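You operate a simulated robot arm through the tools that you are given. There is no shell and no other tool.

The job below is to be done with a simulated robot arm. You get a single attempt, and the scene is never put back.

Task
Set section 26 on the black board and brush contact glue over its top.
Fine: section down and the stop slid in before you brush; brush back in its pot, tin closed after. A coat counts when it lies all over at full strength: go over it till it gets no stronger.

The check looks at the end state, three seconds after you hand in, the way a careful person would. Anything else that was tipped, shoved, dropped, spilled or broken makes it a failure.

Robot
A 6-joint arm with a two-finger gripper, fixed in place. Base frame: the origin is on the floor under the middle of its stand, x ahead of it, y to its left, z up; the work surface is at about z = 80.3. Readings come in cm, degrees, newtons and seconds.
It reaches about 157.2 cm from its shoulder. Its first joint turns from -166.0 to 166.0 degrees. Payload 2.45 kg.
The tool frame sits at the grasp point between the pads (the TCP): z along the fingers, y along the line on which they close. The tips reach 2 cm beyond it. The gripper opens to 14 cm; its body begins 16.8 cm behind the TCP.
Orientation is told as [roll, pitch, yaw] about the base's x, y, z axes, in that order, counted from this pose: with the fingers straight down and closing along the base's y, the tool's x points along the base's -x, its y along +y and its z along -z.

Tools
- The arm moves only by the tool arm_command. Its argument "increments" is a list of rows, each a list of 3 entries, a list of its own where there are three numbers: the turn, a rotation vector about the base's x, y, z in degrees, then the shift along the base's x, y, z in cm, then the gripper command, from -1 (fully open) to 1 (shut), values between in proportion. In form: [[[wx, wy, wz], [x, y, z], claw], ...]. A call has 1 to 20 rows; each row is the pose to reach, as a shift and turn from the pose commanded when the call began. Rows are played at 5 a second. More than 5 cm and 8.6 degrees between two rows, or a gripper value outside its range, and nothing of the call is played. Where a pose cannot be reached the arm comes as near as it can. A force on the tool above 90 N (or 10 N above the force at the start of the call, whichever is more), or a blocked arm, ends the call early, and 0.2 s more pass. Each finger travels about 4.5 cm/s and halts on what it meets, pressing with about 23 N; the grip force reading is that of the motor and also rises with nothing between the fingers. The clock runs only during rows and for 0.2 s after the last one: add rows that repeat a pose to give the fingers time. The reply holds the time, the measured pose of the TCP, the force on the tool along the base axes, the opening and the grip force, in the units named above and with some noise, with the torque about the TCP (base axes, N m) and any sound that the robot's microphone picked up.
- Cameras (640 x 400 px; columns grow to the right, rows downward): "scene" is fixed at [4.92, 65.04, 171.04]; the picture's right is [-0.49, -0.87, 0.00], its down [-0.56, 0.32, -0.76] and it looks along [0.67, -0.37, -0.65] (base axes); focal length 322 px, centre (320, 200). "wrist" rides on the gripper at [7.8, 1.1, -20.9] in the tool frame; the picture's right is [-0.14, 0.99, 0.00], its down [-0.92, -0.13, -0.37] and it looks along [-0.37, -0.05, 0.93] (tool axes); focal length 280 px, centre (320, 200). There is no depth. A picture from a camera that has moved, and an enlarged one, comes with that camera's place and axes in the base frame and with its lens.
- snapshot(camera): a new picture of that camera. It takes no simulated time.
- zoom(camera, box): a new picture of the part [left, top, right, bottom] of that camera's present view, enlarged. It takes no simulated time.
- finish_job(): hands the job in; it is judged then, once.

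Nothing tells you positions but the pictures and the camera data. Unless the task says otherwise, let go and move clear before handing in.

The tools are called by a JSON object that holds its "api" and its "payload". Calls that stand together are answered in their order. arm_command: Moves the arm, as the interface text tells. Its arguments: {"type":"object","properties":{"increments":{"type":"array","items":{"type":"array"}}},"required":["increments"]} The other tools are called the same way: snapshot (camera) takes a picture; zoom (camera, box) takes an enlarged picture of a part of a camera's view; finish_job () hands the job in.

At the start:

```text
clock: 0.0
position: [68.63, 44.24, 125.91]
tool_rot: [0.0, 0.0, -0.1]
wrist_force: [-0.2, -0.1, -0.7]
moment: [-0.01, 0.0, -0.02]
width: 14.01
finger_force: 0.2
```

scene: 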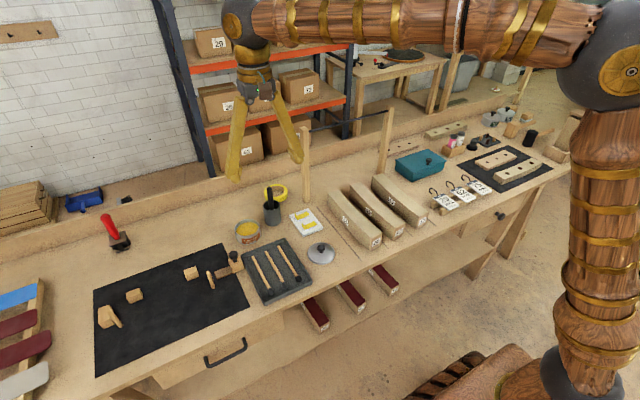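
wrist: 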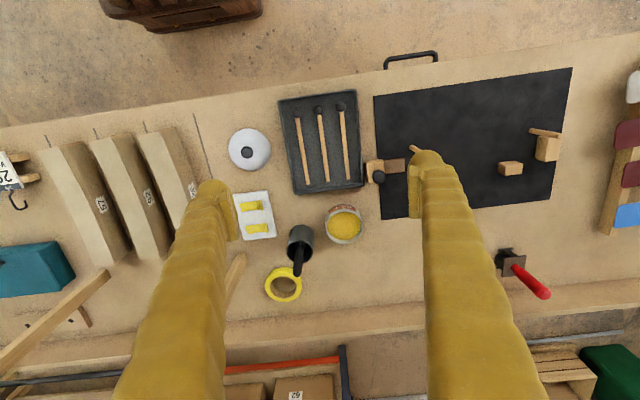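

I see a bench with a black board (mat with wooden blocks and a stop), a tin, a pot with a brush, a lid, and three sections with number labels. I will look closer at everything before moving.

{"api": "zoom", "payload": {"camera": "scene", "box": [80, 220, 260, 380]}}

{"api": "zoom", "payload": {"camera": "scene", "box": [220, 170, 360, 310]}}

{"api": "zoom", "payload": {"camera": "scene", "box": [320, 160, 440, 260]}}

{"api": "zoom", "payload": {"camera": "scene", "box": [400, 90, 580, 220]}}

{"api": "zoom", "payload": {"camera": "wrist", "box": [0, 100, 220, 300]}}

{"api": "zoom", "payload": {"camera": "wrist", "box": [220, 60, 400, 320]}}

{"api": "zoom", "payload": {"camera": "wrist", "box": [360, 40, 640, 310]}}

```text
2.50 times, centred on (170, 300) of scene
camera zoom: at [4.92, 65.04, 171.04], right [-0.49, -0.87, 0.0], down [-0.56, 0.32, -0.76], along [0.67, -0.37, -0.65], focal length 805 px, centre (695, -50)
```

zoom: 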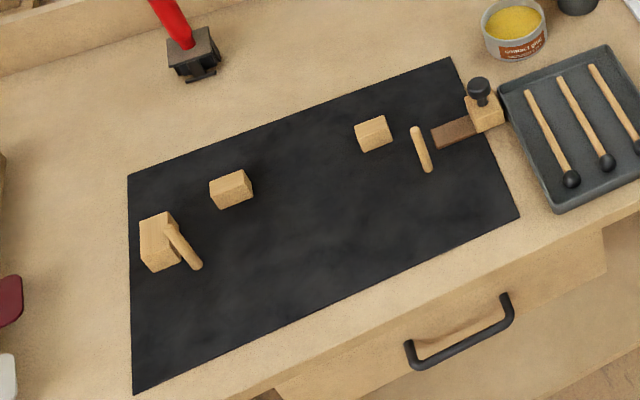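

```text
2.86 times, centred on (290, 240) of scene
camera zoom: at [4.92, 65.04, 171.04], right [-0.49, -0.87, 0.0], down [-0.56, 0.32, -0.76], along [0.67, -0.37, -0.65], focal length 920 px, centre (406, 86)
```

zoom: 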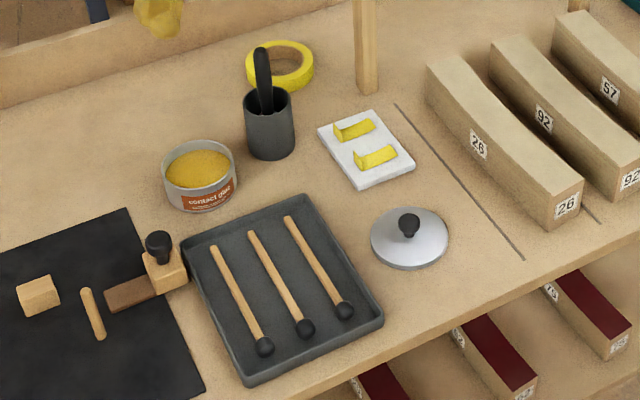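

```text
4.00 times, centred on (380, 210) of scene
camera zoom: at [4.92, 65.04, 171.04], right [-0.49, -0.87, 0.0], down [-0.56, 0.32, -0.76], along [0.67, -0.37, -0.65], focal length 1287 px, centre (80, 160)
```

zoom: 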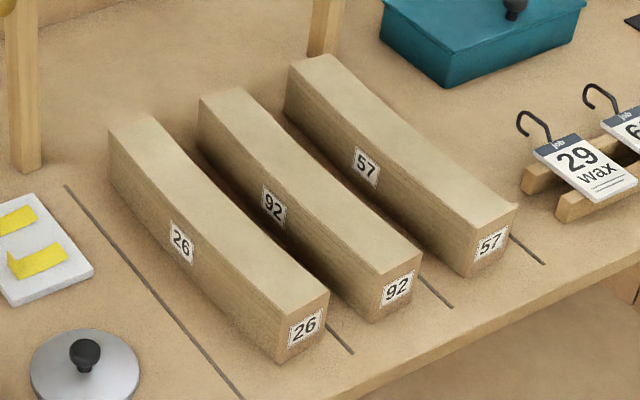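

```text
3.08 times, centred on (490, 155) of scene
camera zoom: at [4.92, 65.04, 171.04], right [-0.49, -0.87, 0.0], down [-0.56, 0.32, -0.76], along [0.67, -0.37, -0.65], focal length 990 px, centre (-203, 338)
```

zoom: 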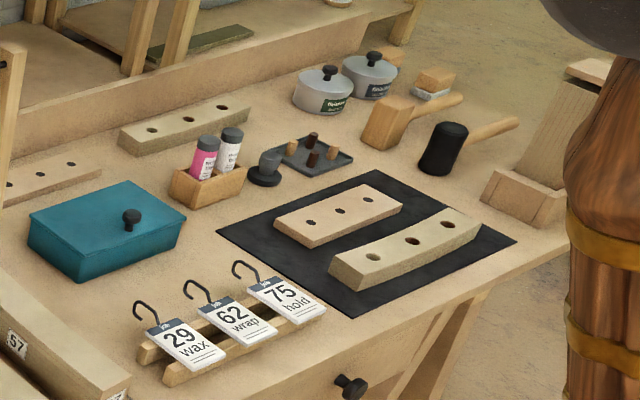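

```text
2.00 times, centred on (110, 200) of wrist
camera zoom: at [60.89, 45.52, 146.93], right [0.14, 0.99, 0.0], down [0.92, -0.13, 0.37], along [0.36, -0.05, -0.93], focal length 561 px, centre (740, 200)
```

zoom: 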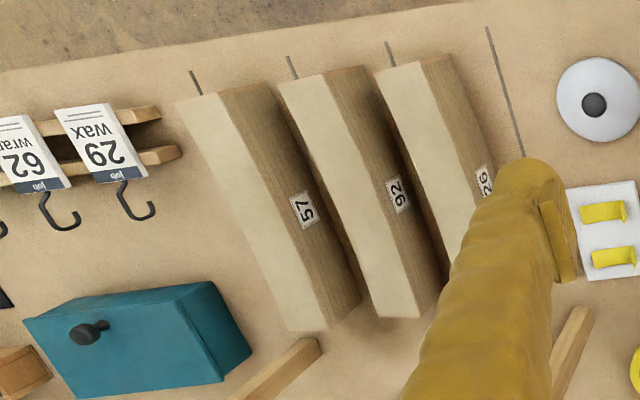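

```text
1.54 times, centred on (310, 190) of wrist
camera zoom: at [60.89, 45.52, 146.93], right [0.14, 0.99, 0.0], down [0.92, -0.13, 0.37], along [0.36, -0.05, -0.93], focal length 431 px, centre (335, 215)
```

zoom: 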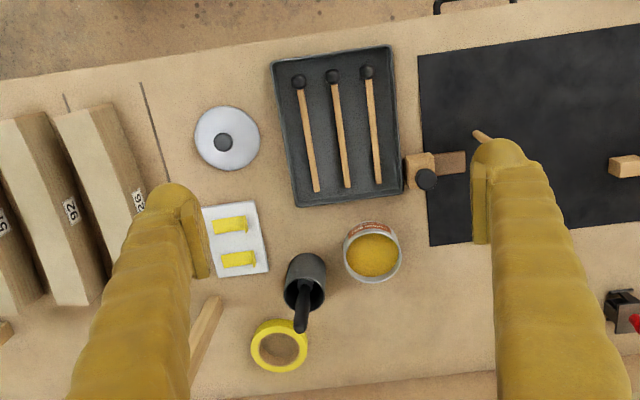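

```text
1.48 times, centred on (500, 175) of wrist
camera zoom: at [60.89, 45.52, 146.93], right [0.14, 0.99, 0.0], down [0.92, -0.13, 0.37], along [0.36, -0.05, -0.93], focal length 415 px, centre (53, 237)
```

zoom: 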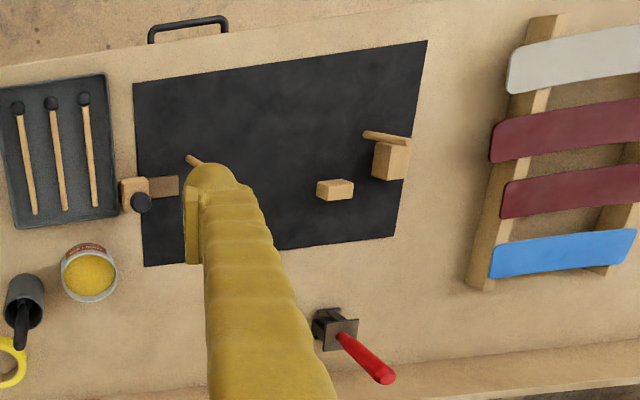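

I take the black board to be at about x 64–94, y 57–100, the sections at y about 10 (26 being the leftmost), the glue tin near (92, 47), the brush pot near (96, 36) and the lid near (71, 27). I'll move the arm over the board for a closer look before touching anything.

{"api": "arm_command", "payload": {"increments": [[[0, 0, 0], [0, 4, -2], -1], [[0, 0, 0], [0, 8, -4], -1], [[0, 0, 0], [0, 12, -6], -1], [[0, 0, 0], [0, 16, -8], -1], [[0, 0, 0], [0, 20, -10], -1], [[0, 0, 0], [0, 24, -11], -1], [[0, 0, 0], [0, 28, -12], -1], [[0, 0, 0], [0, 32, -13], -1], [[0, 0, 0], [0, 36, -14], -1], [[0, 0, 0], [0, 36, -14], -1]]}}

```text
clock: 2.2
position: [68.72, 80.43, 111.96]
tool_rot: [0.0, 0.0, -0.1]
wrist_force: [-0.7, 0.2, 0.1]
moment: [-0.01, 0.0, 0.04]
width: 14.01
finger_force: 0.1
```

The arm moved cleanly to above the board; I'll take the wrist picture now to measure the fixture.

{"api": "snapshot", "payload": {"camera": "wrist"}}

{"api": "zoom", "payload": {"camera": "wrist", "box": [120, 80, 420, 270]}}

```text
taken
camera wrist: at [60.91, 81.47, 132.99], right [0.14, 0.99, 0.0], down [0.92, -0.13, 0.37], along [0.37, -0.05, -0.93], focal length 280 px, centre (320, 200)
```

wrist: 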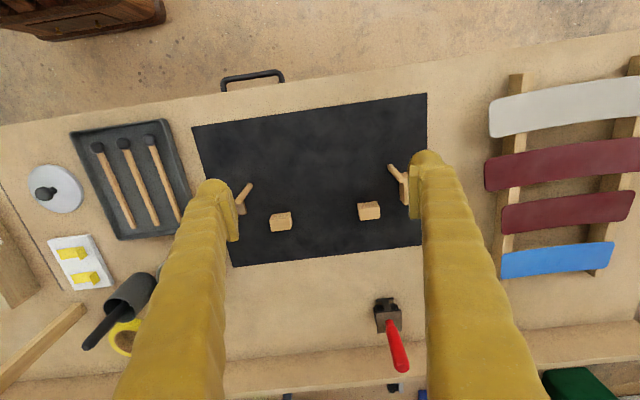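

```text
2.11 times, centred on (270, 175) of wrist
camera zoom: at [60.91, 81.47, 132.99], right [0.14, 0.99, 0.0], down [0.92, -0.13, 0.37], along [0.37, -0.05, -0.93], focal length 590 px, centre (425, 253)
```

zoom: 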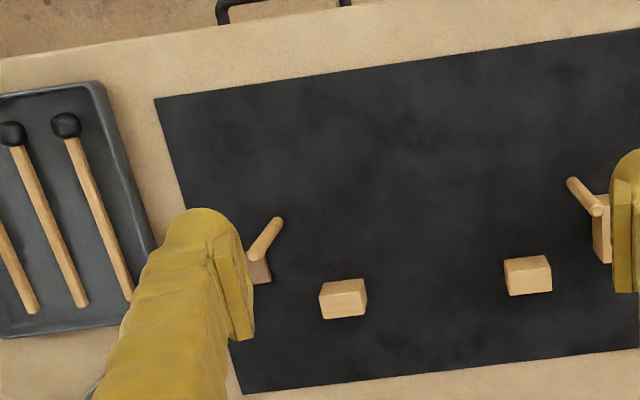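

The fingers hide parts of the fixture, so I'll move the gripper further forward so the fixture sits in the free upper part of the picture.

{"api": "arm_command", "payload": {"increments": [[[0, 0, 0], [4, 0, 0], -1], [[0, 0, 0], [8, -1, 0], -1], [[0, 0, 0], [12, -1, 0], -1], [[0, 0, 0], [16, -2, 0], -1], [[0, 0, 0], [20, -2, 0], -1], [[0, 0, 0], [20, -2, 0], -1]]}}

{"api": "snapshot", "payload": {"camera": "wrist"}}

{"api": "zoom", "payload": {"camera": "wrist", "box": [160, 40, 340, 190]}}

{"api": "zoom", "payload": {"camera": "wrist", "box": [300, 40, 480, 190]}}

```text
clock: 3.6
position: [87.53, 76.99, 111.31]
tool_rot: [0.0, 0.0, 0.0]
wrist_force: [0.4, 0.5, -0.4]
moment: [0.0, -0.03, -0.01]
width: 14.01
finger_force: 0.0
out of reach, approached as far as the arm can: row 5, 6
```

```text
taken
camera wrist: at [79.63, 78.32, 132.28], right [0.14, 0.99, 0.0], down [0.92, -0.13, 0.37], along [0.37, -0.05, -0.93], focal length 280 px, centre (320, 200)
```

wrist: 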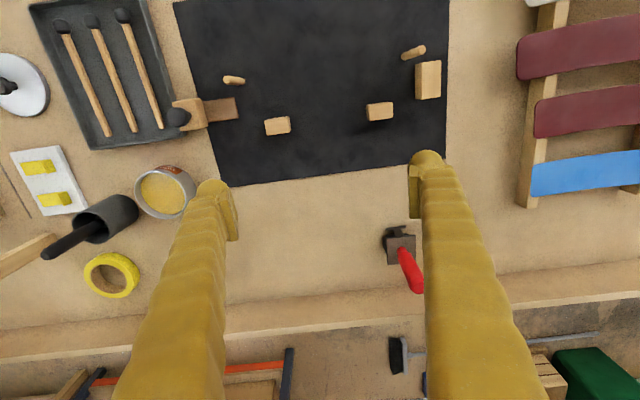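

```text
2.67 times, centred on (250, 115) of wrist
camera zoom: at [79.63, 78.32, 132.28], right [0.14, 0.99, 0.0], down [0.92, -0.13, 0.37], along [0.37, -0.05, -0.93], focal length 748 px, centre (507, 427)
```

zoom: 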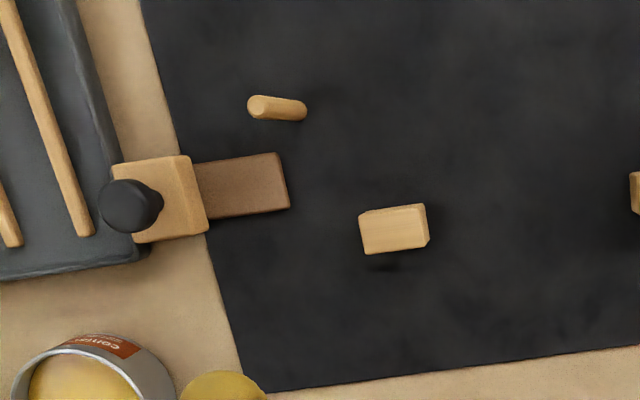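

```text
2.67 times, centred on (390, 115) of wrist
camera zoom: at [79.63, 78.32, 132.28], right [0.14, 0.99, 0.0], down [0.92, -0.13, 0.37], along [0.37, -0.05, -0.93], focal length 748 px, centre (133, 427)
```

zoom: 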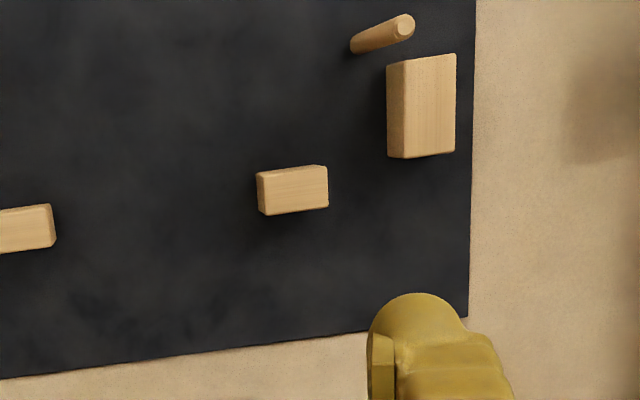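

The fixture reads: end block face at y≈94.6 (x 78–83), two locating blocks with faces at x≈83.3 (y 70 and 88), two pegs at x≈76.5 (y 65.5 and 92.7), and the stop with its black knob near (80.6, 57). I'll look at the stop from closer, then at the tin and pot.

{"api": "arm_command", "payload": {"increments": [[[0, 0, 0], [0, -4, -2], -1], [[0, 0, 0], [0, -8, -4], -1], [[0, 0, 0], [0, -12, -6], -1], [[0, 0, 0], [0, -15, -9], -1], [[0, 0, 0], [0, -15, -11], -1], [[0, 0, 0], [0, -15, -11], -1]]}}

{"api": "snapshot", "payload": {"camera": "wrist"}}

{"api": "zoom", "payload": {"camera": "wrist", "box": [200, 40, 380, 150]}}

{"api": "zoom", "payload": {"camera": "scene", "box": [190, 240, 260, 300]}}

```text
clock: 5.0
position: [87.46, 62.34, 100.37]
tool_rot: [0.1, 0.0, -0.1]
wrist_force: [0.5, -1.0, 0.4]
moment: [-0.01, 0.01, -0.01]
width: 14.02
finger_force: 0.0
```

```text
taken
camera wrist: at [79.61, 63.46, 121.35], right [0.14, 0.99, 0.0], down [0.92, -0.13, 0.37], along [0.37, -0.05, -0.93], focal length 280 px, centre (320, 200)
```

wrist: 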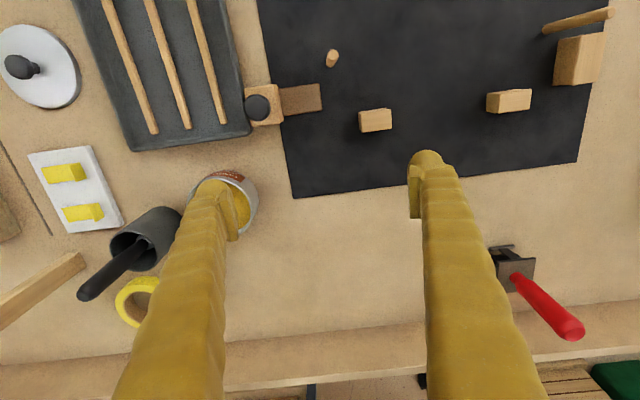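

```text
3.56 times, centred on (290, 95) of wrist
camera zoom: at [79.61, 63.46, 121.35], right [0.14, 0.99, 0.0], down [0.92, -0.13, 0.37], along [0.37, -0.05, -0.93], focal length 997 px, centre (427, 573)
```

zoom: 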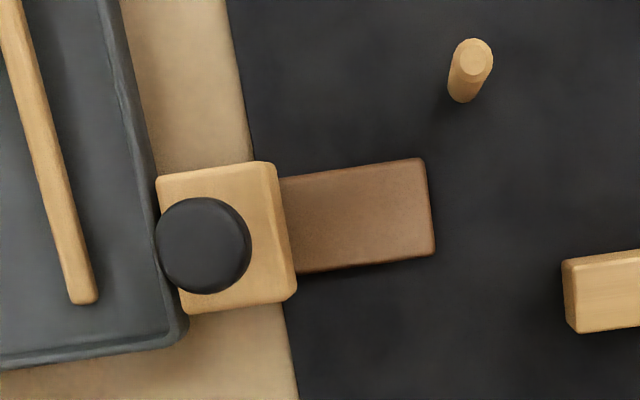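

```text
6.67 times, centred on (225, 270) of scene
camera zoom: at [4.92, 65.04, 171.04], right [-0.49, -0.87, 0.0], down [-0.56, 0.32, -0.76], along [0.67, -0.37, -0.65], focal length 2146 px, centre (953, -267)
```

zoom: 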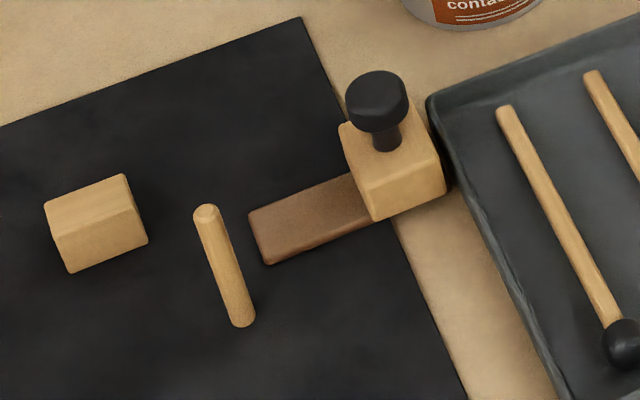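

The stop is a wooden block (front face y≈58.2) with a knob at about (80.6, 56.0, 87.4), riding on a brown strip that ends at y≈63.5. Next I'll look at the tin, the pot and the lid from above.

{"api": "arm_command", "payload": {"increments": [[[0, 0, 0], [2, -4, 2], -1], [[0, 0, 0], [5, -8, 4], -1], [[0, 0, 0], [8, -11, 5], -1], [[0, 0, 0], [11, -14, 6], -1], [[0, 0, 0], [14, -18, 6], -1], [[0, 0, 0], [17, -21, 6], -1], [[0, 0, 0], [17, -21, 6], -1]]}}

{"api": "snapshot", "payload": {"camera": "wrist"}}

{"api": "zoom", "payload": {"camera": "wrist", "box": [220, 20, 400, 180]}}

{"api": "zoom", "payload": {"camera": "scene", "box": [230, 170, 300, 250]}}

```text
refused: row 2 steps farther than a row can; nothing moved
```

```text
taken
camera wrist: at [79.61, 63.46, 121.35], right [0.14, 0.99, 0.0], down [0.92, -0.13, 0.37], along [0.37, -0.05, -0.93], focal length 280 px, centre (320, 200)
```

wrist: 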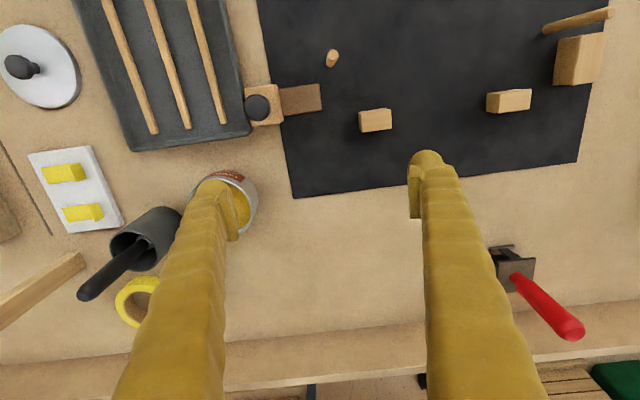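

```text
2.50 times, centred on (310, 100) of wrist
camera zoom: at [79.61, 63.46, 121.35], right [0.14, 0.99, 0.0], down [0.92, -0.13, 0.37], along [0.37, -0.05, -0.93], focal length 701 px, centre (345, 450)
```

zoom: 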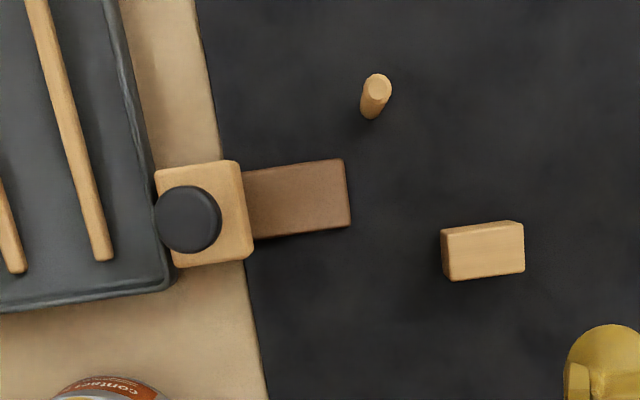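

```text
5.00 times, centred on (265, 210) of scene
camera zoom: at [4.92, 65.04, 171.04], right [-0.49, -0.87, 0.0], down [-0.56, 0.32, -0.76], along [0.67, -0.37, -0.65], focal length 1609 px, centre (595, 150)
```

zoom: 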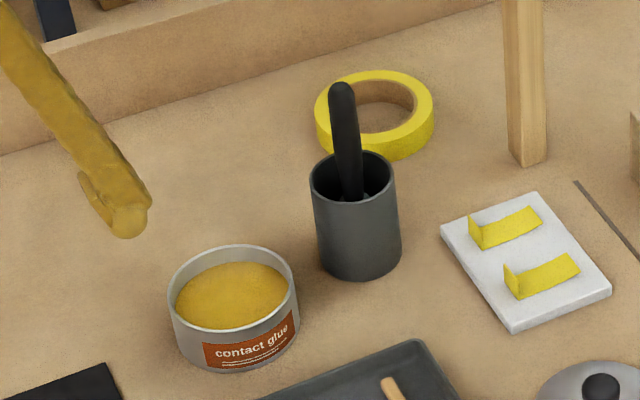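

That step was too long; I'll repeat the move toward the tin and pot in shorter steps.

{"api": "arm_command", "payload": {"increments": [[[0, 0, 0], [2, -3, 1], -1], [[0, 0, 0], [4, -6, 2], -1], [[0, 0, 0], [6, -9, 3], -1], [[0, 0, 0], [8, -12, 4], -1], [[0, 0, 0], [10, -15, 5], -1], [[0, 0, 0], [12, -18, 6], -1], [[0, 0, 0], [14, -21, 6], -1], [[0, 0, 0], [17, -22, 6], -1], [[0, 0, 0], [17, -22, 6], -1]]}}

{"api": "snapshot", "payload": {"camera": "wrist"}}

{"api": "zoom", "payload": {"camera": "wrist", "box": [220, 20, 400, 180]}}

```text
clock: 7.0
position: [104.46, 40.21, 106.48]
tool_rot: [0.0, 0.0, -0.1]
wrist_force: [-0.9, 0.0, -1.0]
moment: [0.02, 0.0, 0.05]
width: 14.01
finger_force: 0.1
```

```text
taken
camera wrist: at [96.73, 41.43, 127.4], right [0.14, 0.99, 0.0], down [0.92, -0.13, 0.37], along [0.36, -0.05, -0.93], focal length 280 px, centre (320, 200)
```

wrist: 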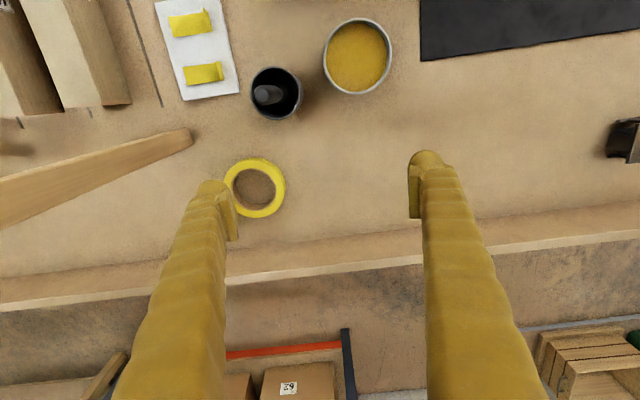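

```text
2.50 times, centred on (310, 100) of wrist
camera zoom: at [96.73, 41.43, 127.4], right [0.14, 0.99, 0.0], down [0.92, -0.13, 0.37], along [0.36, -0.05, -0.93], focal length 701 px, centre (345, 450)
```

zoom: 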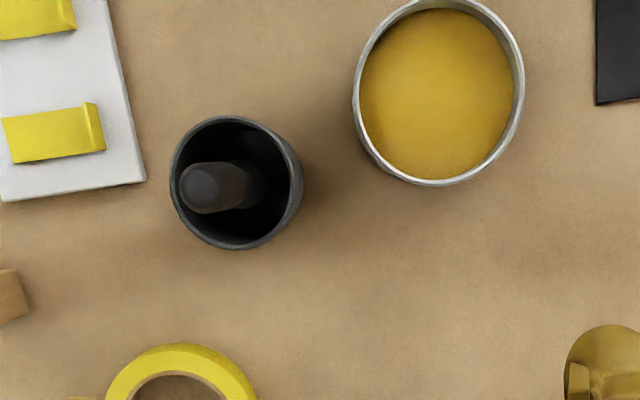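

The pot (rim z≈88.2, centre ≈(96.4, 35.6)) holds the brush upright with its handle top at ≈(96.4, 35.5, 96.8); the tin is centred at ≈(93.3, 47.0) with its rim at ≈84.3. Now I'll go look at the lid and the sections from above.

{"api": "arm_command", "payload": {"increments": [[[0, 0, 0], [-3, -1, 3], -1], [[0, 0, 0], [-6, -2, 6], -1], [[0, 0, 0], [-9, -4, 8], -1], [[0, 0, 0], [-12, -6, 10], -1], [[0, 0, 0], [-15, -8, 12], -1], [[0, 0, 0], [-18, -10, 13], -1], [[0, 0, 0], [-20, -14, 14], -1], [[0, 0, 0], [-22, -18, 15], -1], [[0, 0, 0], [-23, -22, 15], -1], [[0, 0, 0], [-23, -26, 15], -1], [[0, 0, 0], [-23, -30, 15], -1], [[0, 0, 0], [-23, -30, 15], -1]]}}

{"api": "snapshot", "payload": {"camera": "wrist"}}

{"api": "zoom", "payload": {"camera": "wrist", "box": [200, 50, 420, 270]}}

{"api": "zoom", "payload": {"camera": "scene", "box": [300, 170, 400, 270]}}

```text
clock: 9.6
position: [81.23, 10.08, 121.53]
tool_rot: [0.0, -0.1, -0.1]
wrist_force: [-0.5, -0.1, -0.3]
moment: [-0.02, 0.02, -0.01]
width: 13.99
finger_force: 0.1
```

```text
taken
camera wrist: at [73.47, 11.31, 142.52], right [0.14, 0.99, 0.0], down [0.92, -0.13, 0.37], along [0.37, -0.05, -0.93], focal length 280 px, centre (320, 200)
```

wrist: 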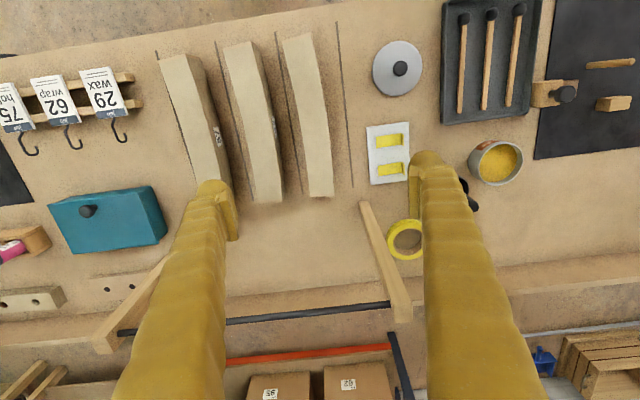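

```text
1.82 times, centred on (310, 160) of wrist
camera zoom: at [73.47, 11.31, 142.52], right [0.14, 0.99, 0.0], down [0.92, -0.13, 0.37], along [0.37, -0.05, -0.93], focal length 510 px, centre (338, 273)
```

zoom: 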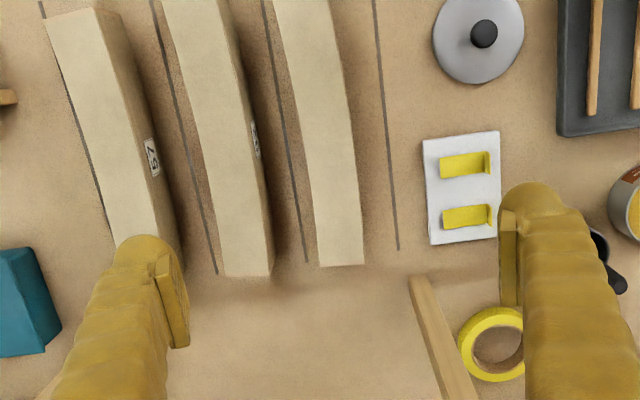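

```text
4.00 times, centred on (350, 220) of scene
camera zoom: at [4.92, 65.04, 171.04], right [-0.49, -0.87, 0.0], down [-0.56, 0.32, -0.76], along [0.67, -0.37, -0.65], focal length 1287 px, centre (200, 120)
```

zoom: 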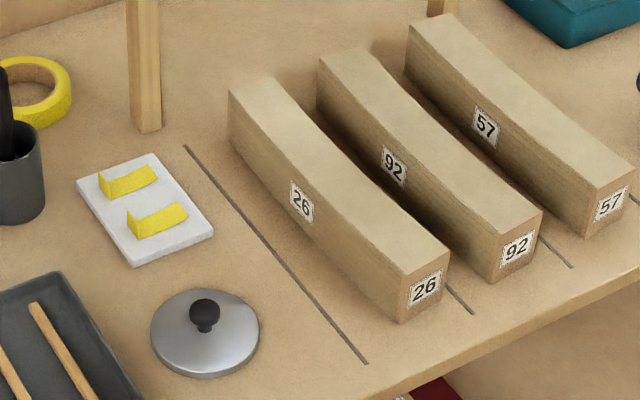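

Section 26 is almost directly below and is bowed in plan. I'll zoom to measure its outline and the lid precisely.

{"api": "zoom", "payload": {"camera": "wrist", "box": [240, 20, 380, 210]}}

{"api": "zoom", "payload": {"camera": "wrist", "box": [350, 20, 450, 120]}}

```text
2.11 times, centred on (310, 115) of wrist
camera zoom: at [73.47, 11.31, 142.52], right [0.14, 0.99, 0.0], down [0.92, -0.13, 0.37], along [0.37, -0.05, -0.93], focal length 590 px, centre (341, 379)
```

zoom: 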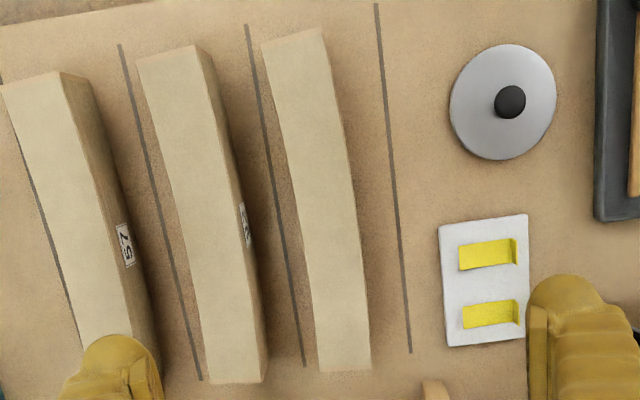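

```text
4.00 times, centred on (400, 70) of wrist
camera zoom: at [73.47, 11.31, 142.52], right [0.14, 0.99, 0.0], down [0.92, -0.13, 0.37], along [0.37, -0.05, -0.93], focal length 1122 px, centre (0, 720)
```

zoom: 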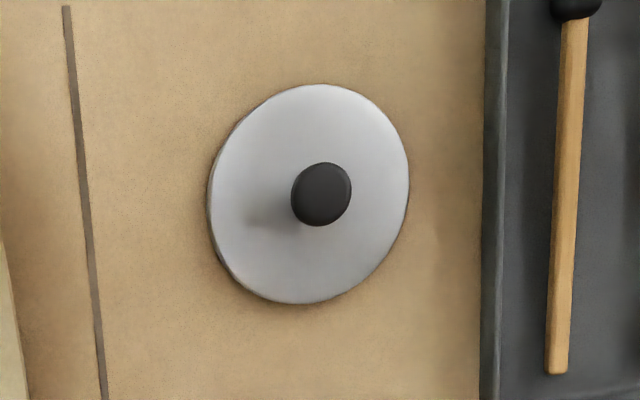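

I need the section's bow accurately, so I'll zoom further into its two halves.

{"api": "zoom", "payload": {"camera": "wrist", "box": [270, 25, 350, 75]}}

{"api": "zoom", "payload": {"camera": "wrist", "box": [270, 75, 350, 125]}}

{"api": "zoom", "payload": {"camera": "wrist", "box": [270, 115, 350, 165]}}

{"api": "zoom", "payload": {"camera": "wrist", "box": [270, 155, 350, 205]}}

```text
8.00 times, centred on (310, 50) of wrist
camera zoom: at [73.47, 11.31, 142.52], right [0.14, 0.99, 0.0], down [0.92, -0.13, 0.37], along [0.37, -0.05, -0.93], focal length 2243 px, centre (400, 1400)
```

zoom: 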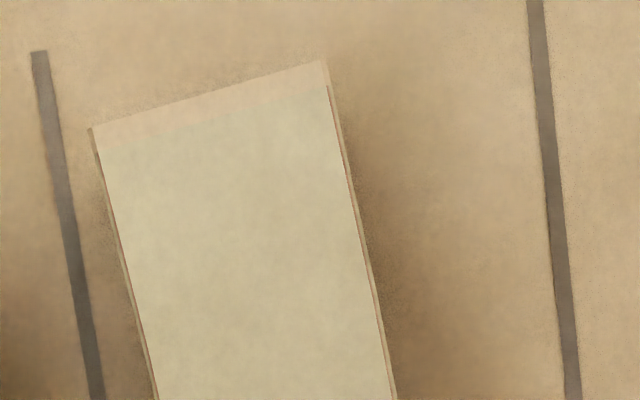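

```text
8.00 times, centred on (310, 100) of wrist
camera zoom: at [73.47, 11.31, 142.52], right [0.14, 0.99, 0.0], down [0.92, -0.13, 0.37], along [0.37, -0.05, -0.93], focal length 2243 px, centre (400, 1000)
```

zoom: 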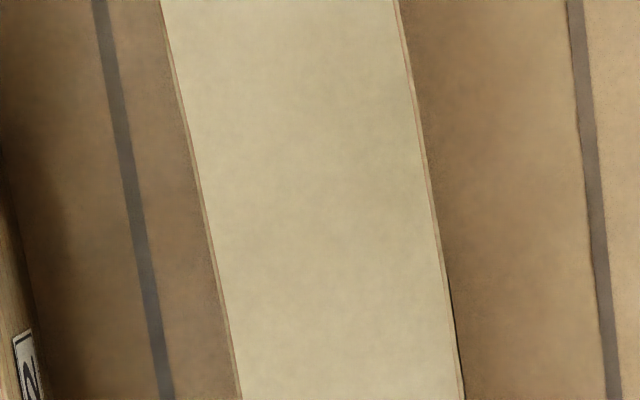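

```text
8.00 times, centred on (310, 140) of wrist
camera zoom: at [73.47, 11.31, 142.52], right [0.14, 0.99, 0.0], down [0.92, -0.13, 0.37], along [0.37, -0.05, -0.93], focal length 2243 px, centre (400, 680)
```

zoom: 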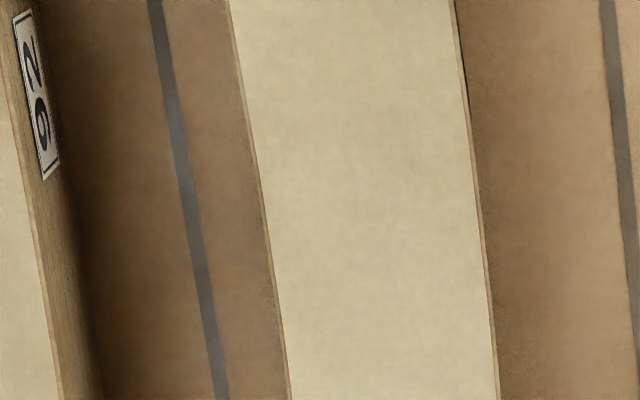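

```text
8.00 times, centred on (310, 180) of wrist
camera zoom: at [73.47, 11.31, 142.52], right [0.14, 0.99, 0.0], down [0.92, -0.13, 0.37], along [0.37, -0.05, -0.93], focal length 2243 px, centre (400, 360)
```

zoom: 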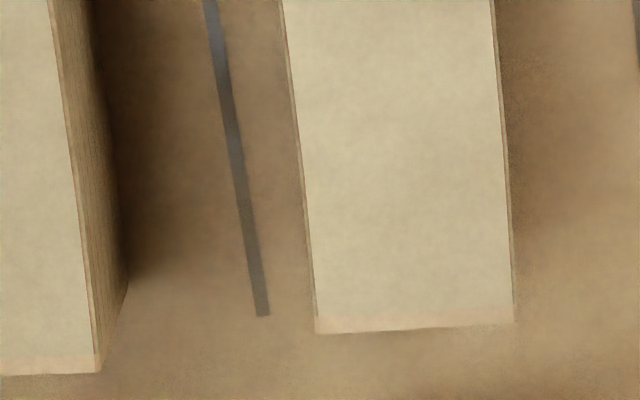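

Section 26 measures about 5.35 cm wide, 30.5 cm long on its outer side, and bows about 0.8 cm toward +y (the labelled side). Before choosing which way round it goes, I'll check the slats at the left end and the shelf sections for hints.

{"api": "zoom", "payload": {"camera": "scene", "box": [0, 270, 100, 400]}}

{"api": "zoom", "payload": {"camera": "scene", "box": [280, 250, 420, 350]}}

{"api": "zoom", "payload": {"camera": "scene", "box": [90, 230, 260, 330]}}

```text
3.08 times, centred on (50, 335) of scene
camera zoom: at [4.92, 65.04, 171.04], right [-0.49, -0.87, 0.0], down [-0.56, 0.32, -0.76], along [0.67, -0.37, -0.65], focal length 990 px, centre (1151, -215)
```

zoom: 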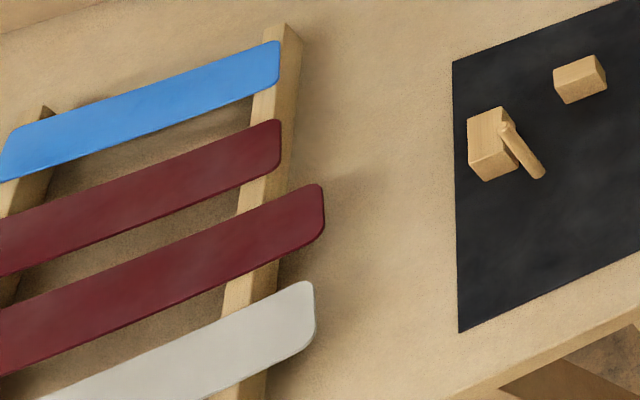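

```text
4.00 times, centred on (350, 300) of scene
camera zoom: at [4.92, 65.04, 171.04], right [-0.49, -0.87, 0.0], down [-0.56, 0.32, -0.76], along [0.67, -0.37, -0.65], focal length 1287 px, centre (200, -200)
```

zoom: 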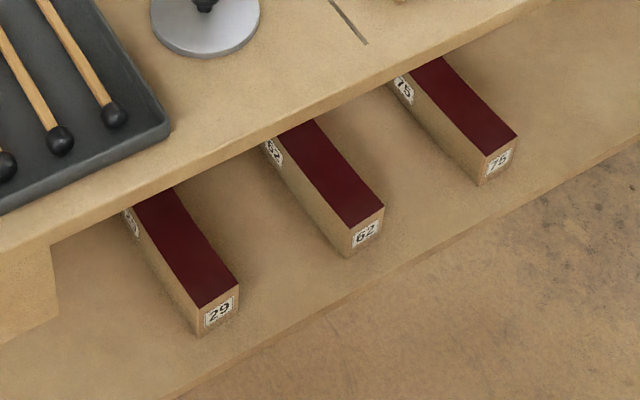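

```text
3.76 times, centred on (175, 280) of scene
camera zoom: at [4.92, 65.04, 171.04], right [-0.49, -0.87, 0.0], down [-0.56, 0.32, -0.76], along [0.67, -0.37, -0.65], focal length 1212 px, centre (866, -101)
```

zoom: 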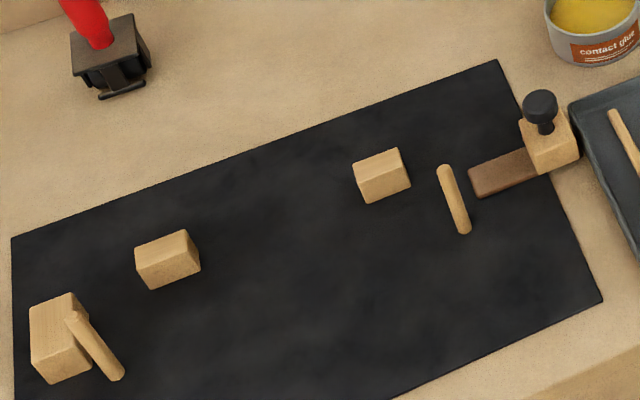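

The covers on the rack at the left end are bowed like the sections and would be laid the same way, so I'll look at them from above before deciding on orientation.

{"api": "arm_command", "payload": {"increments": [[[0, 0, 0], [-2, 4.5, 0], -1], [[0, 0, 0], [-4, 9, 0], -1], [[0, 0, 0], [-5, 13.5, 0], -1], [[0, 0, 0], [-6, 18, 0], -1], [[0, 0, 0], [-7, 22.5, 0], -1], [[0, 0, 0], [-8, 27, 0], -1], [[0, 0, 0], [-9, 31.5, 0], -1], [[0, 0, 0], [-10, 36, 0], -1], [[0, 0, 0], [-11, 40.5, 0], -1], [[0, 0, 0], [-12, 45, 0], -1], [[0, 0, 0], [-13, 49.5, 0], -1], [[0, 0, 0], [-14, 54, 0], -1], [[0, 0, 0], [-15, 58.5, 0], -1], [[0, 0, 0], [-16, 63, 0], -1], [[0, 0, 0], [-17, 67.5, 0], -1], [[0, 0, 0], [-18, 72, 0], -1], [[0, 0, 0], [-19, 76.5, 0], -1], [[0, 0, 0], [-20, 81, 0], -1], [[0, 0, 0], [-21, 85, 0], -1], [[0, 0, 0], [-21, 85, 0], -1]]}}

{"api": "snapshot", "payload": {"camera": "wrist"}}

{"api": "zoom", "payload": {"camera": "wrist", "box": [420, 60, 640, 220]}}

```text
clock: 13.8
position: [59.83, 94.2, 120.59]
tool_rot: [0.0, 0.1, 0.0]
wrist_force: [0.0, -0.5, 0.6]
moment: [-0.03, 0.01, 0.01]
width: 14.0
finger_force: 0.0
out of reach, approached as far as the arm can: row 19, 20
```

```text
taken
camera wrist: at [52.11, 95.39, 141.65], right [0.14, 0.99, 0.0], down [0.92, -0.13, 0.37], along [0.36, -0.05, -0.93], focal length 280 px, centre (320, 200)
```

wrist: 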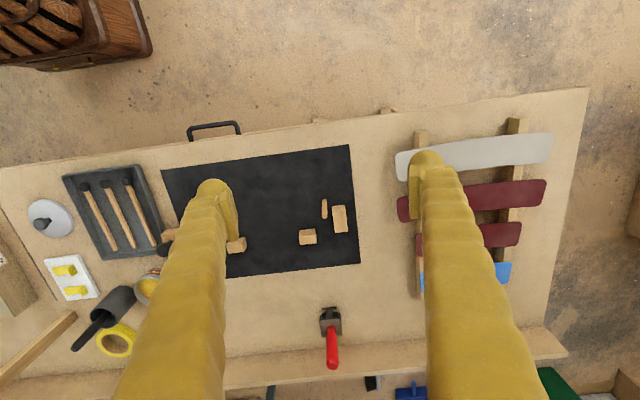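

```text
2.50 times, centred on (530, 140) of wrist
camera zoom: at [52.11, 95.39, 141.65], right [0.14, 0.99, 0.0], down [0.92, -0.13, 0.37], along [0.36, -0.05, -0.93], focal length 701 px, centre (-205, 350)
```

zoom: 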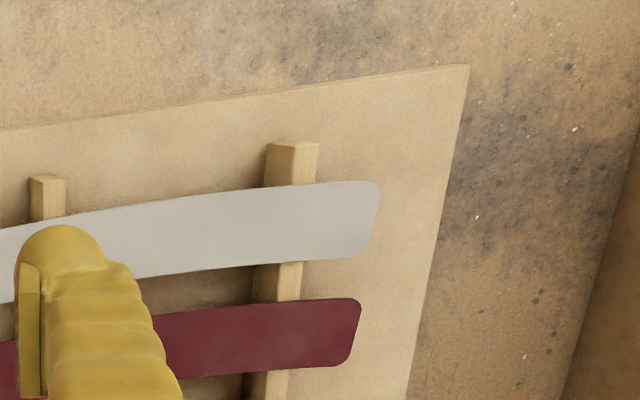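

The covers bow toward the robot (-x). Turning section 26 by +90° puts its bow the same way, and it then fits the jig with about 1 cm play, so that's the orientation I'll use. Next I go back over section 26 with a partly closed gripper.

{"api": "arm_command", "payload": {"increments": [[[0, 0, 0], [1.1, -4.7, 0], -1], [[0, 0, 0], [2.2, -9.4, 0], -1], [[0, 0, 0], [3.3, -14.1, 0], -1], [[0, 0, 0], [4.4, -18.8, 0], -1], [[0, 0, 0], [5.5, -23.5, 0], -1], [[0, 0, 0], [6.6, -28.2, 0], -1], [[0, 0, 0], [7.7, -32.9, 0], -1], [[0, 0, 0], [8.8, -37.6, 0], -1], [[0, 0, 0], [9.9, -42.3, 0], -1], [[0, 0, 0], [11, -47, 0], -1], [[0, 0, 0], [12.1, -51.7, 0], -1], [[0, 0, 0], [13.2, -56.4, 0], -1], [[0, 0, 0], [14.3, -61.1, 0], -0.5], [[0, 0, 0], [15.4, -65.8, 0], -0.14], [[0, 0, 0], [16.5, -70.5, -1], -0.14], [[0, 0, 0], [17.6, -75.2, -2], -0.14], [[0, 0, 0], [18.7, -79.9, -3], -0.14], [[0, 0, 0.9], [19.7, -84.5, -4], -0.14], [[0, 0, 0.9], [19.7, -84.9, -5.6], -0.14], [[0, 0, 0.9], [19.7, -84.9, -5.6], -0.14]]}}

{"api": "snapshot", "payload": {"camera": "wrist"}}

{"api": "zoom", "payload": {"camera": "wrist", "box": [220, 20, 420, 200]}}

```text
clock: 18.0
position: [79.56, 9.48, 115.03]
tool_rot: [0.0, 0.0, 0.9]
wrist_force: [-0.4, 0.5, 0.2]
moment: [-0.01, 0.0, 0.01]
width: 7.98
finger_force: 0.1
```

```text
taken
camera wrist: at [71.69, 10.48, 136.03], right [0.12, 0.99, 0.0], down [0.92, -0.11, 0.37], along [0.37, -0.05, -0.93], focal length 280 px, centre (320, 200)
```

wrist: 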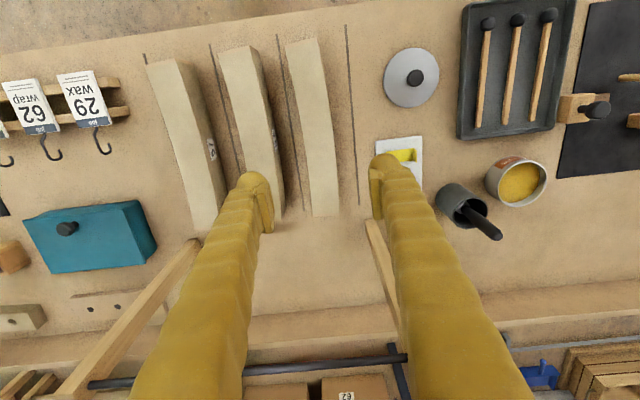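

```text
2.22 times, centred on (320, 110) of wrist
camera zoom: at [71.69, 10.48, 136.03], right [0.12, 0.99, 0.0], down [0.92, -0.11, 0.37], along [0.37, -0.05, -0.93], focal length 623 px, centre (320, 400)
```

zoom: 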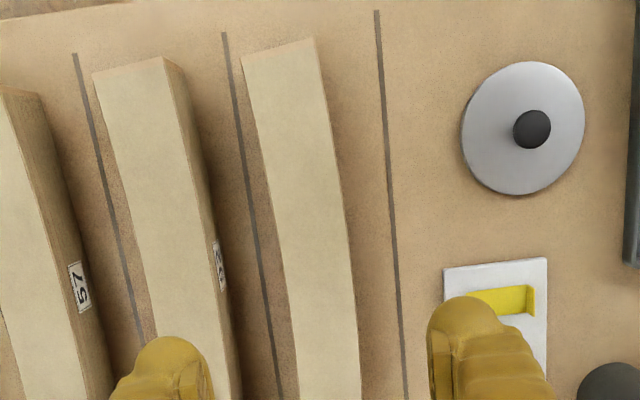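

I'm above the section's middle with the gripper at 8 cm. I'll narrow it slightly and descend part-way to verify alignment before going between sections.

{"api": "arm_command", "payload": {"increments": [[[0, 0, 0], [0, -0.2, -4], -0.06], [[0, 0, 0], [0, -0.2, -8], -0.06], [[0, 0, 0], [0, -0.2, -12], -0.06], [[0, 0, 0], [0, -0.2, -16], -0.06], [[0, 0, 0], [0, -0.2, -20], -0.06], [[0, 0, 0], [0, -0.2, -23], -0.06], [[0, 0, 0], [0, -0.2, -23], -0.06]]}}

{"api": "snapshot", "payload": {"camera": "wrist"}}

{"api": "zoom", "payload": {"camera": "scene", "box": [290, 100, 430, 260]}}

```text
clock: 19.6
position: [79.37, 9.2, 92.07]
tool_rot: [0.0, 0.1, 0.7]
wrist_force: [-0.4, 0.6, 1.0]
moment: [-0.01, 0.01, 0.0]
width: 7.42
finger_force: 0.1
```

```text
taken
camera wrist: at [71.58, 10.22, 113.02], right [0.12, 0.99, 0.0], down [0.92, -0.11, 0.37], along [0.37, -0.05, -0.93], focal length 280 px, centre (320, 200)
```

wrist: 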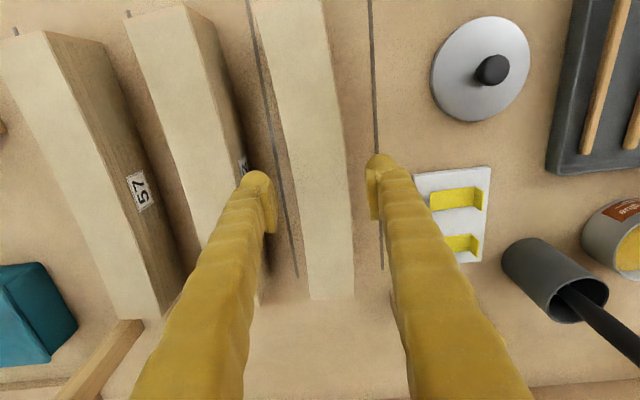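

```text
2.50 times, centred on (360, 180) of scene
camera zoom: at [4.92, 65.04, 171.04], right [-0.49, -0.87, 0.0], down [-0.56, 0.32, -0.76], along [0.67, -0.37, -0.65], focal length 805 px, centre (220, 250)
```

zoom: 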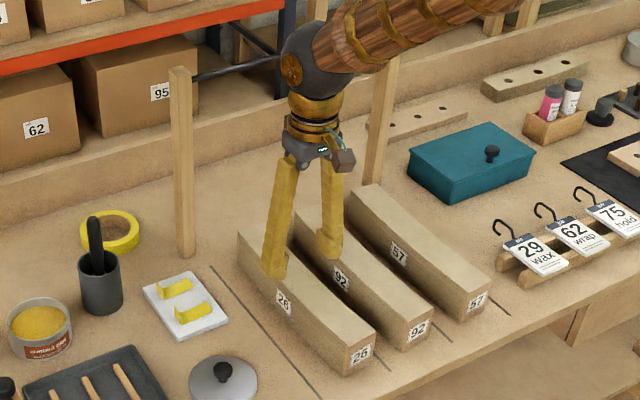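

Alignment looks right: section centre y≈9.2 under the TCP and the left finger clears section 92 by about 1 cm. I'll descend to z≈84 and close.

{"api": "arm_command", "payload": {"increments": [[[0, 0, 0], [0, 0, -3], -0.06], [[0, 0, 0], [0, 0, -6], -0.06], [[0, 0, 0], [0, 0, -8], -0.06], [[0, 0, 0], [0, 0, -8], -0.06], [[0, 0, 0], [0, 0, -8], 0.2], [[0, 0, 0], [0, 0, -8], 0.4], [[0, 0, 0], [0, 0, -8], 0.6], [[0, 0, 0], [0, 0, -8], 0.6], [[0, 0, 0], [0, 0, -8], 0.6]]}}

{"api": "snapshot", "payload": {"camera": "wrist"}}

```text
clock: 21.6
position: [79.49, 9.04, 83.96]
tool_rot: [0.0, 0.1, 0.8]
wrist_force: [1.0, 1.6, -0.5]
moment: [-0.05, 0.02, -0.03]
width: 5.66
finger_force: 23.0
```

```text
taken
camera wrist: at [71.65, 10.06, 104.96], right [0.12, 0.99, 0.0], down [0.92, -0.11, 0.37], along [0.37, -0.05, -0.93], focal length 280 px, centre (320, 200)
```

wrist: 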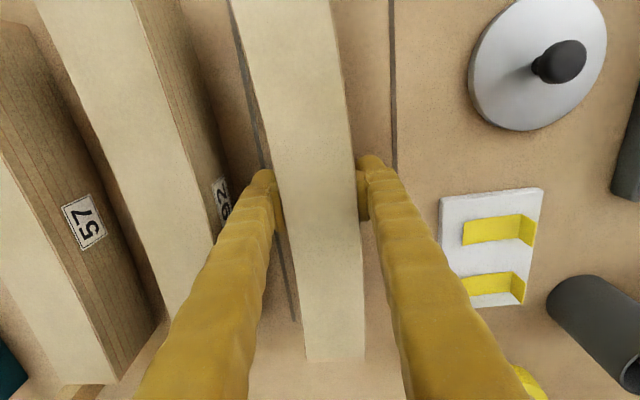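

The section is gripped (5.66 cm wide, 23 N). That width also confirms it only fits the jig comfortably with the bow toward the pegs. I'll lift straight up now.

{"api": "arm_command", "payload": {"increments": [[[0, 0, 0], [0, 0, 1], 0.6], [[0, 0, 0], [0, 0, 3], 0.6], [[0, 0, 0], [0, 0, 6], 0.6], [[0, 0, 0], [0, 0, 9], 0.6], [[0, 0, 0], [0, 0, 12], 0.6], [[0, 0, 0], [0, 0, 15], 0.6], [[0, 0, 0], [0, 0, 18], 0.6], [[0, 0, 0], [0, 0, 21], 0.6], [[0, 0, 0], [0, 0, 24], 0.6], [[0, 0, 0], [0, 0, 24], 0.6]]}}

{"api": "snapshot", "payload": {"camera": "scene"}}

```text
clock: 23.8
position: [79.61, 9.15, 108.27]
tool_rot: [0.0, -0.1, 0.8]
wrist_force: [-0.4, 0.0, -4.9]
moment: [0.01, 0.0, 0.01]
width: 5.61
finger_force: 22.9
```

```text
taken
```

scene: 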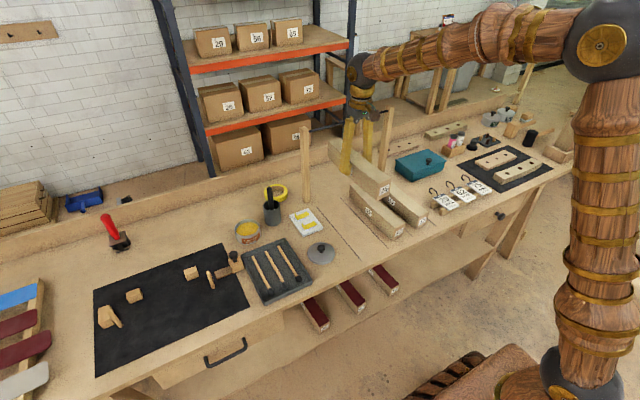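

The section is lifted level (about 4.5 N) and nothing else moved. I'll carry it over to the board at this height, turning it +90° on the way.

{"api": "arm_command", "payload": {"increments": [[[0, 0, 0], [0, 2, 1], 0.6], [[0, 0, 4], [0, 6, 1], 0.6], [[0, 0, 10], [0, 10.5, 1], 0.6], [[0, 0, 16], [0, 15, 1], 0.6], [[0, 0, 22], [0, 19.5, 1], 0.6], [[0, 0, 28], [0, 24, 1], 0.6], [[0, 0, 34], [0, 28.5, 1], 0.6], [[0, 0, 40], [0, 33, 1], 0.6], [[0, 0, 46], [0, 37.5, 1], 0.6], [[0, 0, 52], [0, 42, 1], 0.6], [[0, 0, 58], [0, 46.5, 1], 0.6], [[0, 0, 64], [0, 51, 1], 0.6], [[0, 0, 70], [0, 55.5, 1], 0.6], [[0, 0, 76], [0, 60, 1], 0.6], [[0, 0, 82], [0, 64, 1], 0.6], [[0, 0, 86], [0, 67.5, 1], 0.6], [[0, 0, 89.2], [0, 69.85, 0], 0.6], [[0, 0, 89.2], [0, 69.85, 0], 0.6], [[0, 0, 89.2], [0, 69.85, 0], 0.6]]}}

{"api": "snapshot", "payload": {"camera": "scene"}}

{"api": "snapshot", "payload": {"camera": "wrist"}}

```text
clock: 27.8
position: [79.36, 79.01, 108.0]
tool_rot: [0.0, 0.0, 90.1]
wrist_force: [-0.1, -0.2, -6.0]
moment: [-0.02, 0.0, -0.03]
width: 5.63
finger_force: 23.0
```

```text
taken
```

scene: 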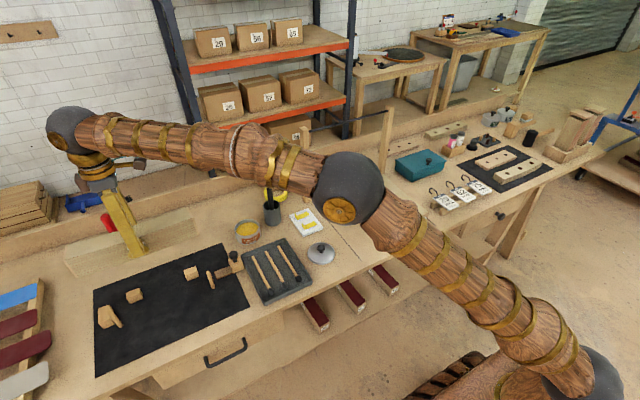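

```text
taken
camera wrist: at [78.31, 71.28, 128.99], right [-0.99, 0.14, 0.0], down [0.13, 0.92, 0.37], along [0.05, 0.36, -0.93], focal length 280 px, centre (320, 200)
```

wrist: 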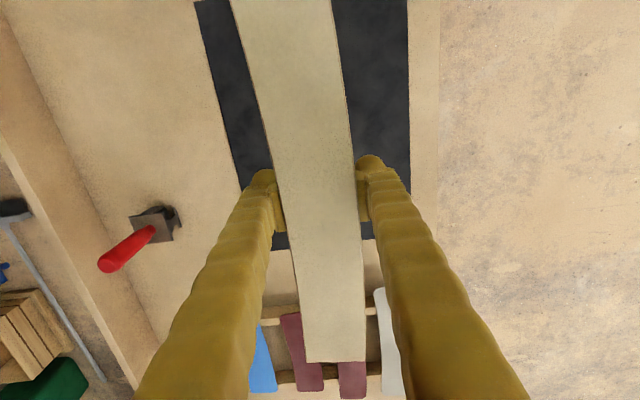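

The section is over the board at the right heading (bow toward the robot). I'll shift to x≈79.7 and lower it to just above the pegs, then check alignment.

{"api": "arm_command", "payload": {"increments": [[[0, 0, -0.1], [0.3, 0, -3], 0.6], [[0, 0, -0.1], [0.3, 0, -6], 0.6], [[0, 0, -0.1], [0.3, 0, -9], 0.6], [[0, 0, -0.1], [0.3, 0, -12], 0.6], [[0, 0, -0.1], [0.3, 0, -13.5], 0.6], [[0, 0, -0.1], [0.3, 0, -13.5], 0.6], [[0, 0, -0.1], [0.3, 0, -13.5], 0.6]]}}

{"api": "zoom", "payload": {"camera": "scene", "box": [80, 200, 260, 360]}}

{"api": "snapshot", "payload": {"camera": "wrist"}}

```text
clock: 29.4
position: [79.57, 78.92, 94.81]
tool_rot: [-0.1, 0.0, 89.8]
wrist_force: [-0.3, -0.4, -5.6]
moment: [0.0, 0.0, -0.01]
width: 5.64
finger_force: 22.9
```

```text
2.50 times, centred on (170, 280) of scene
camera zoom: at [4.92, 65.04, 171.04], right [-0.49, -0.87, 0.0], down [-0.56, 0.32, -0.76], along [0.67, -0.37, -0.65], focal length 805 px, centre (695, 0)
```

zoom: 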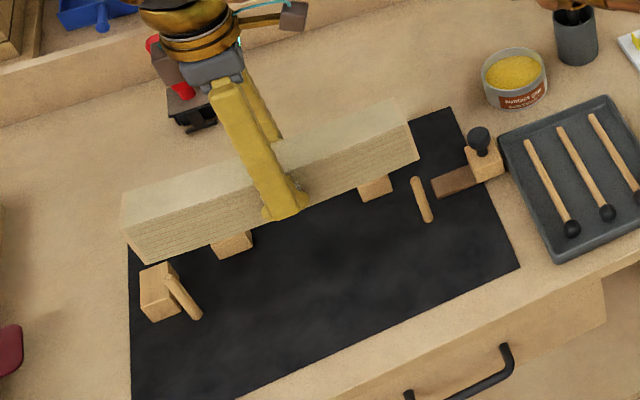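

```text
taken
camera wrist: at [78.62, 71.15, 115.64], right [-0.99, 0.14, 0.0], down [0.13, 0.92, 0.37], along [0.05, 0.36, -0.93], focal length 280 px, centre (320, 200)
```

wrist: 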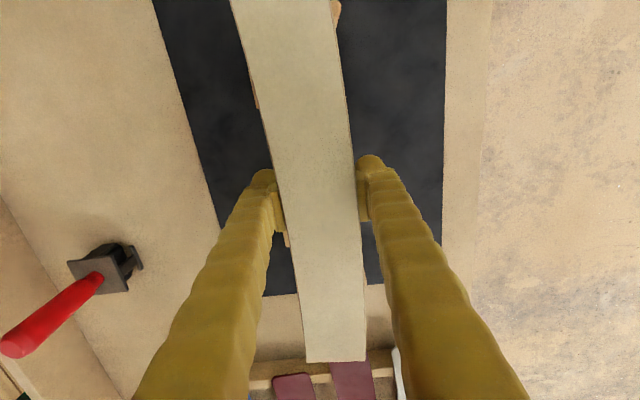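

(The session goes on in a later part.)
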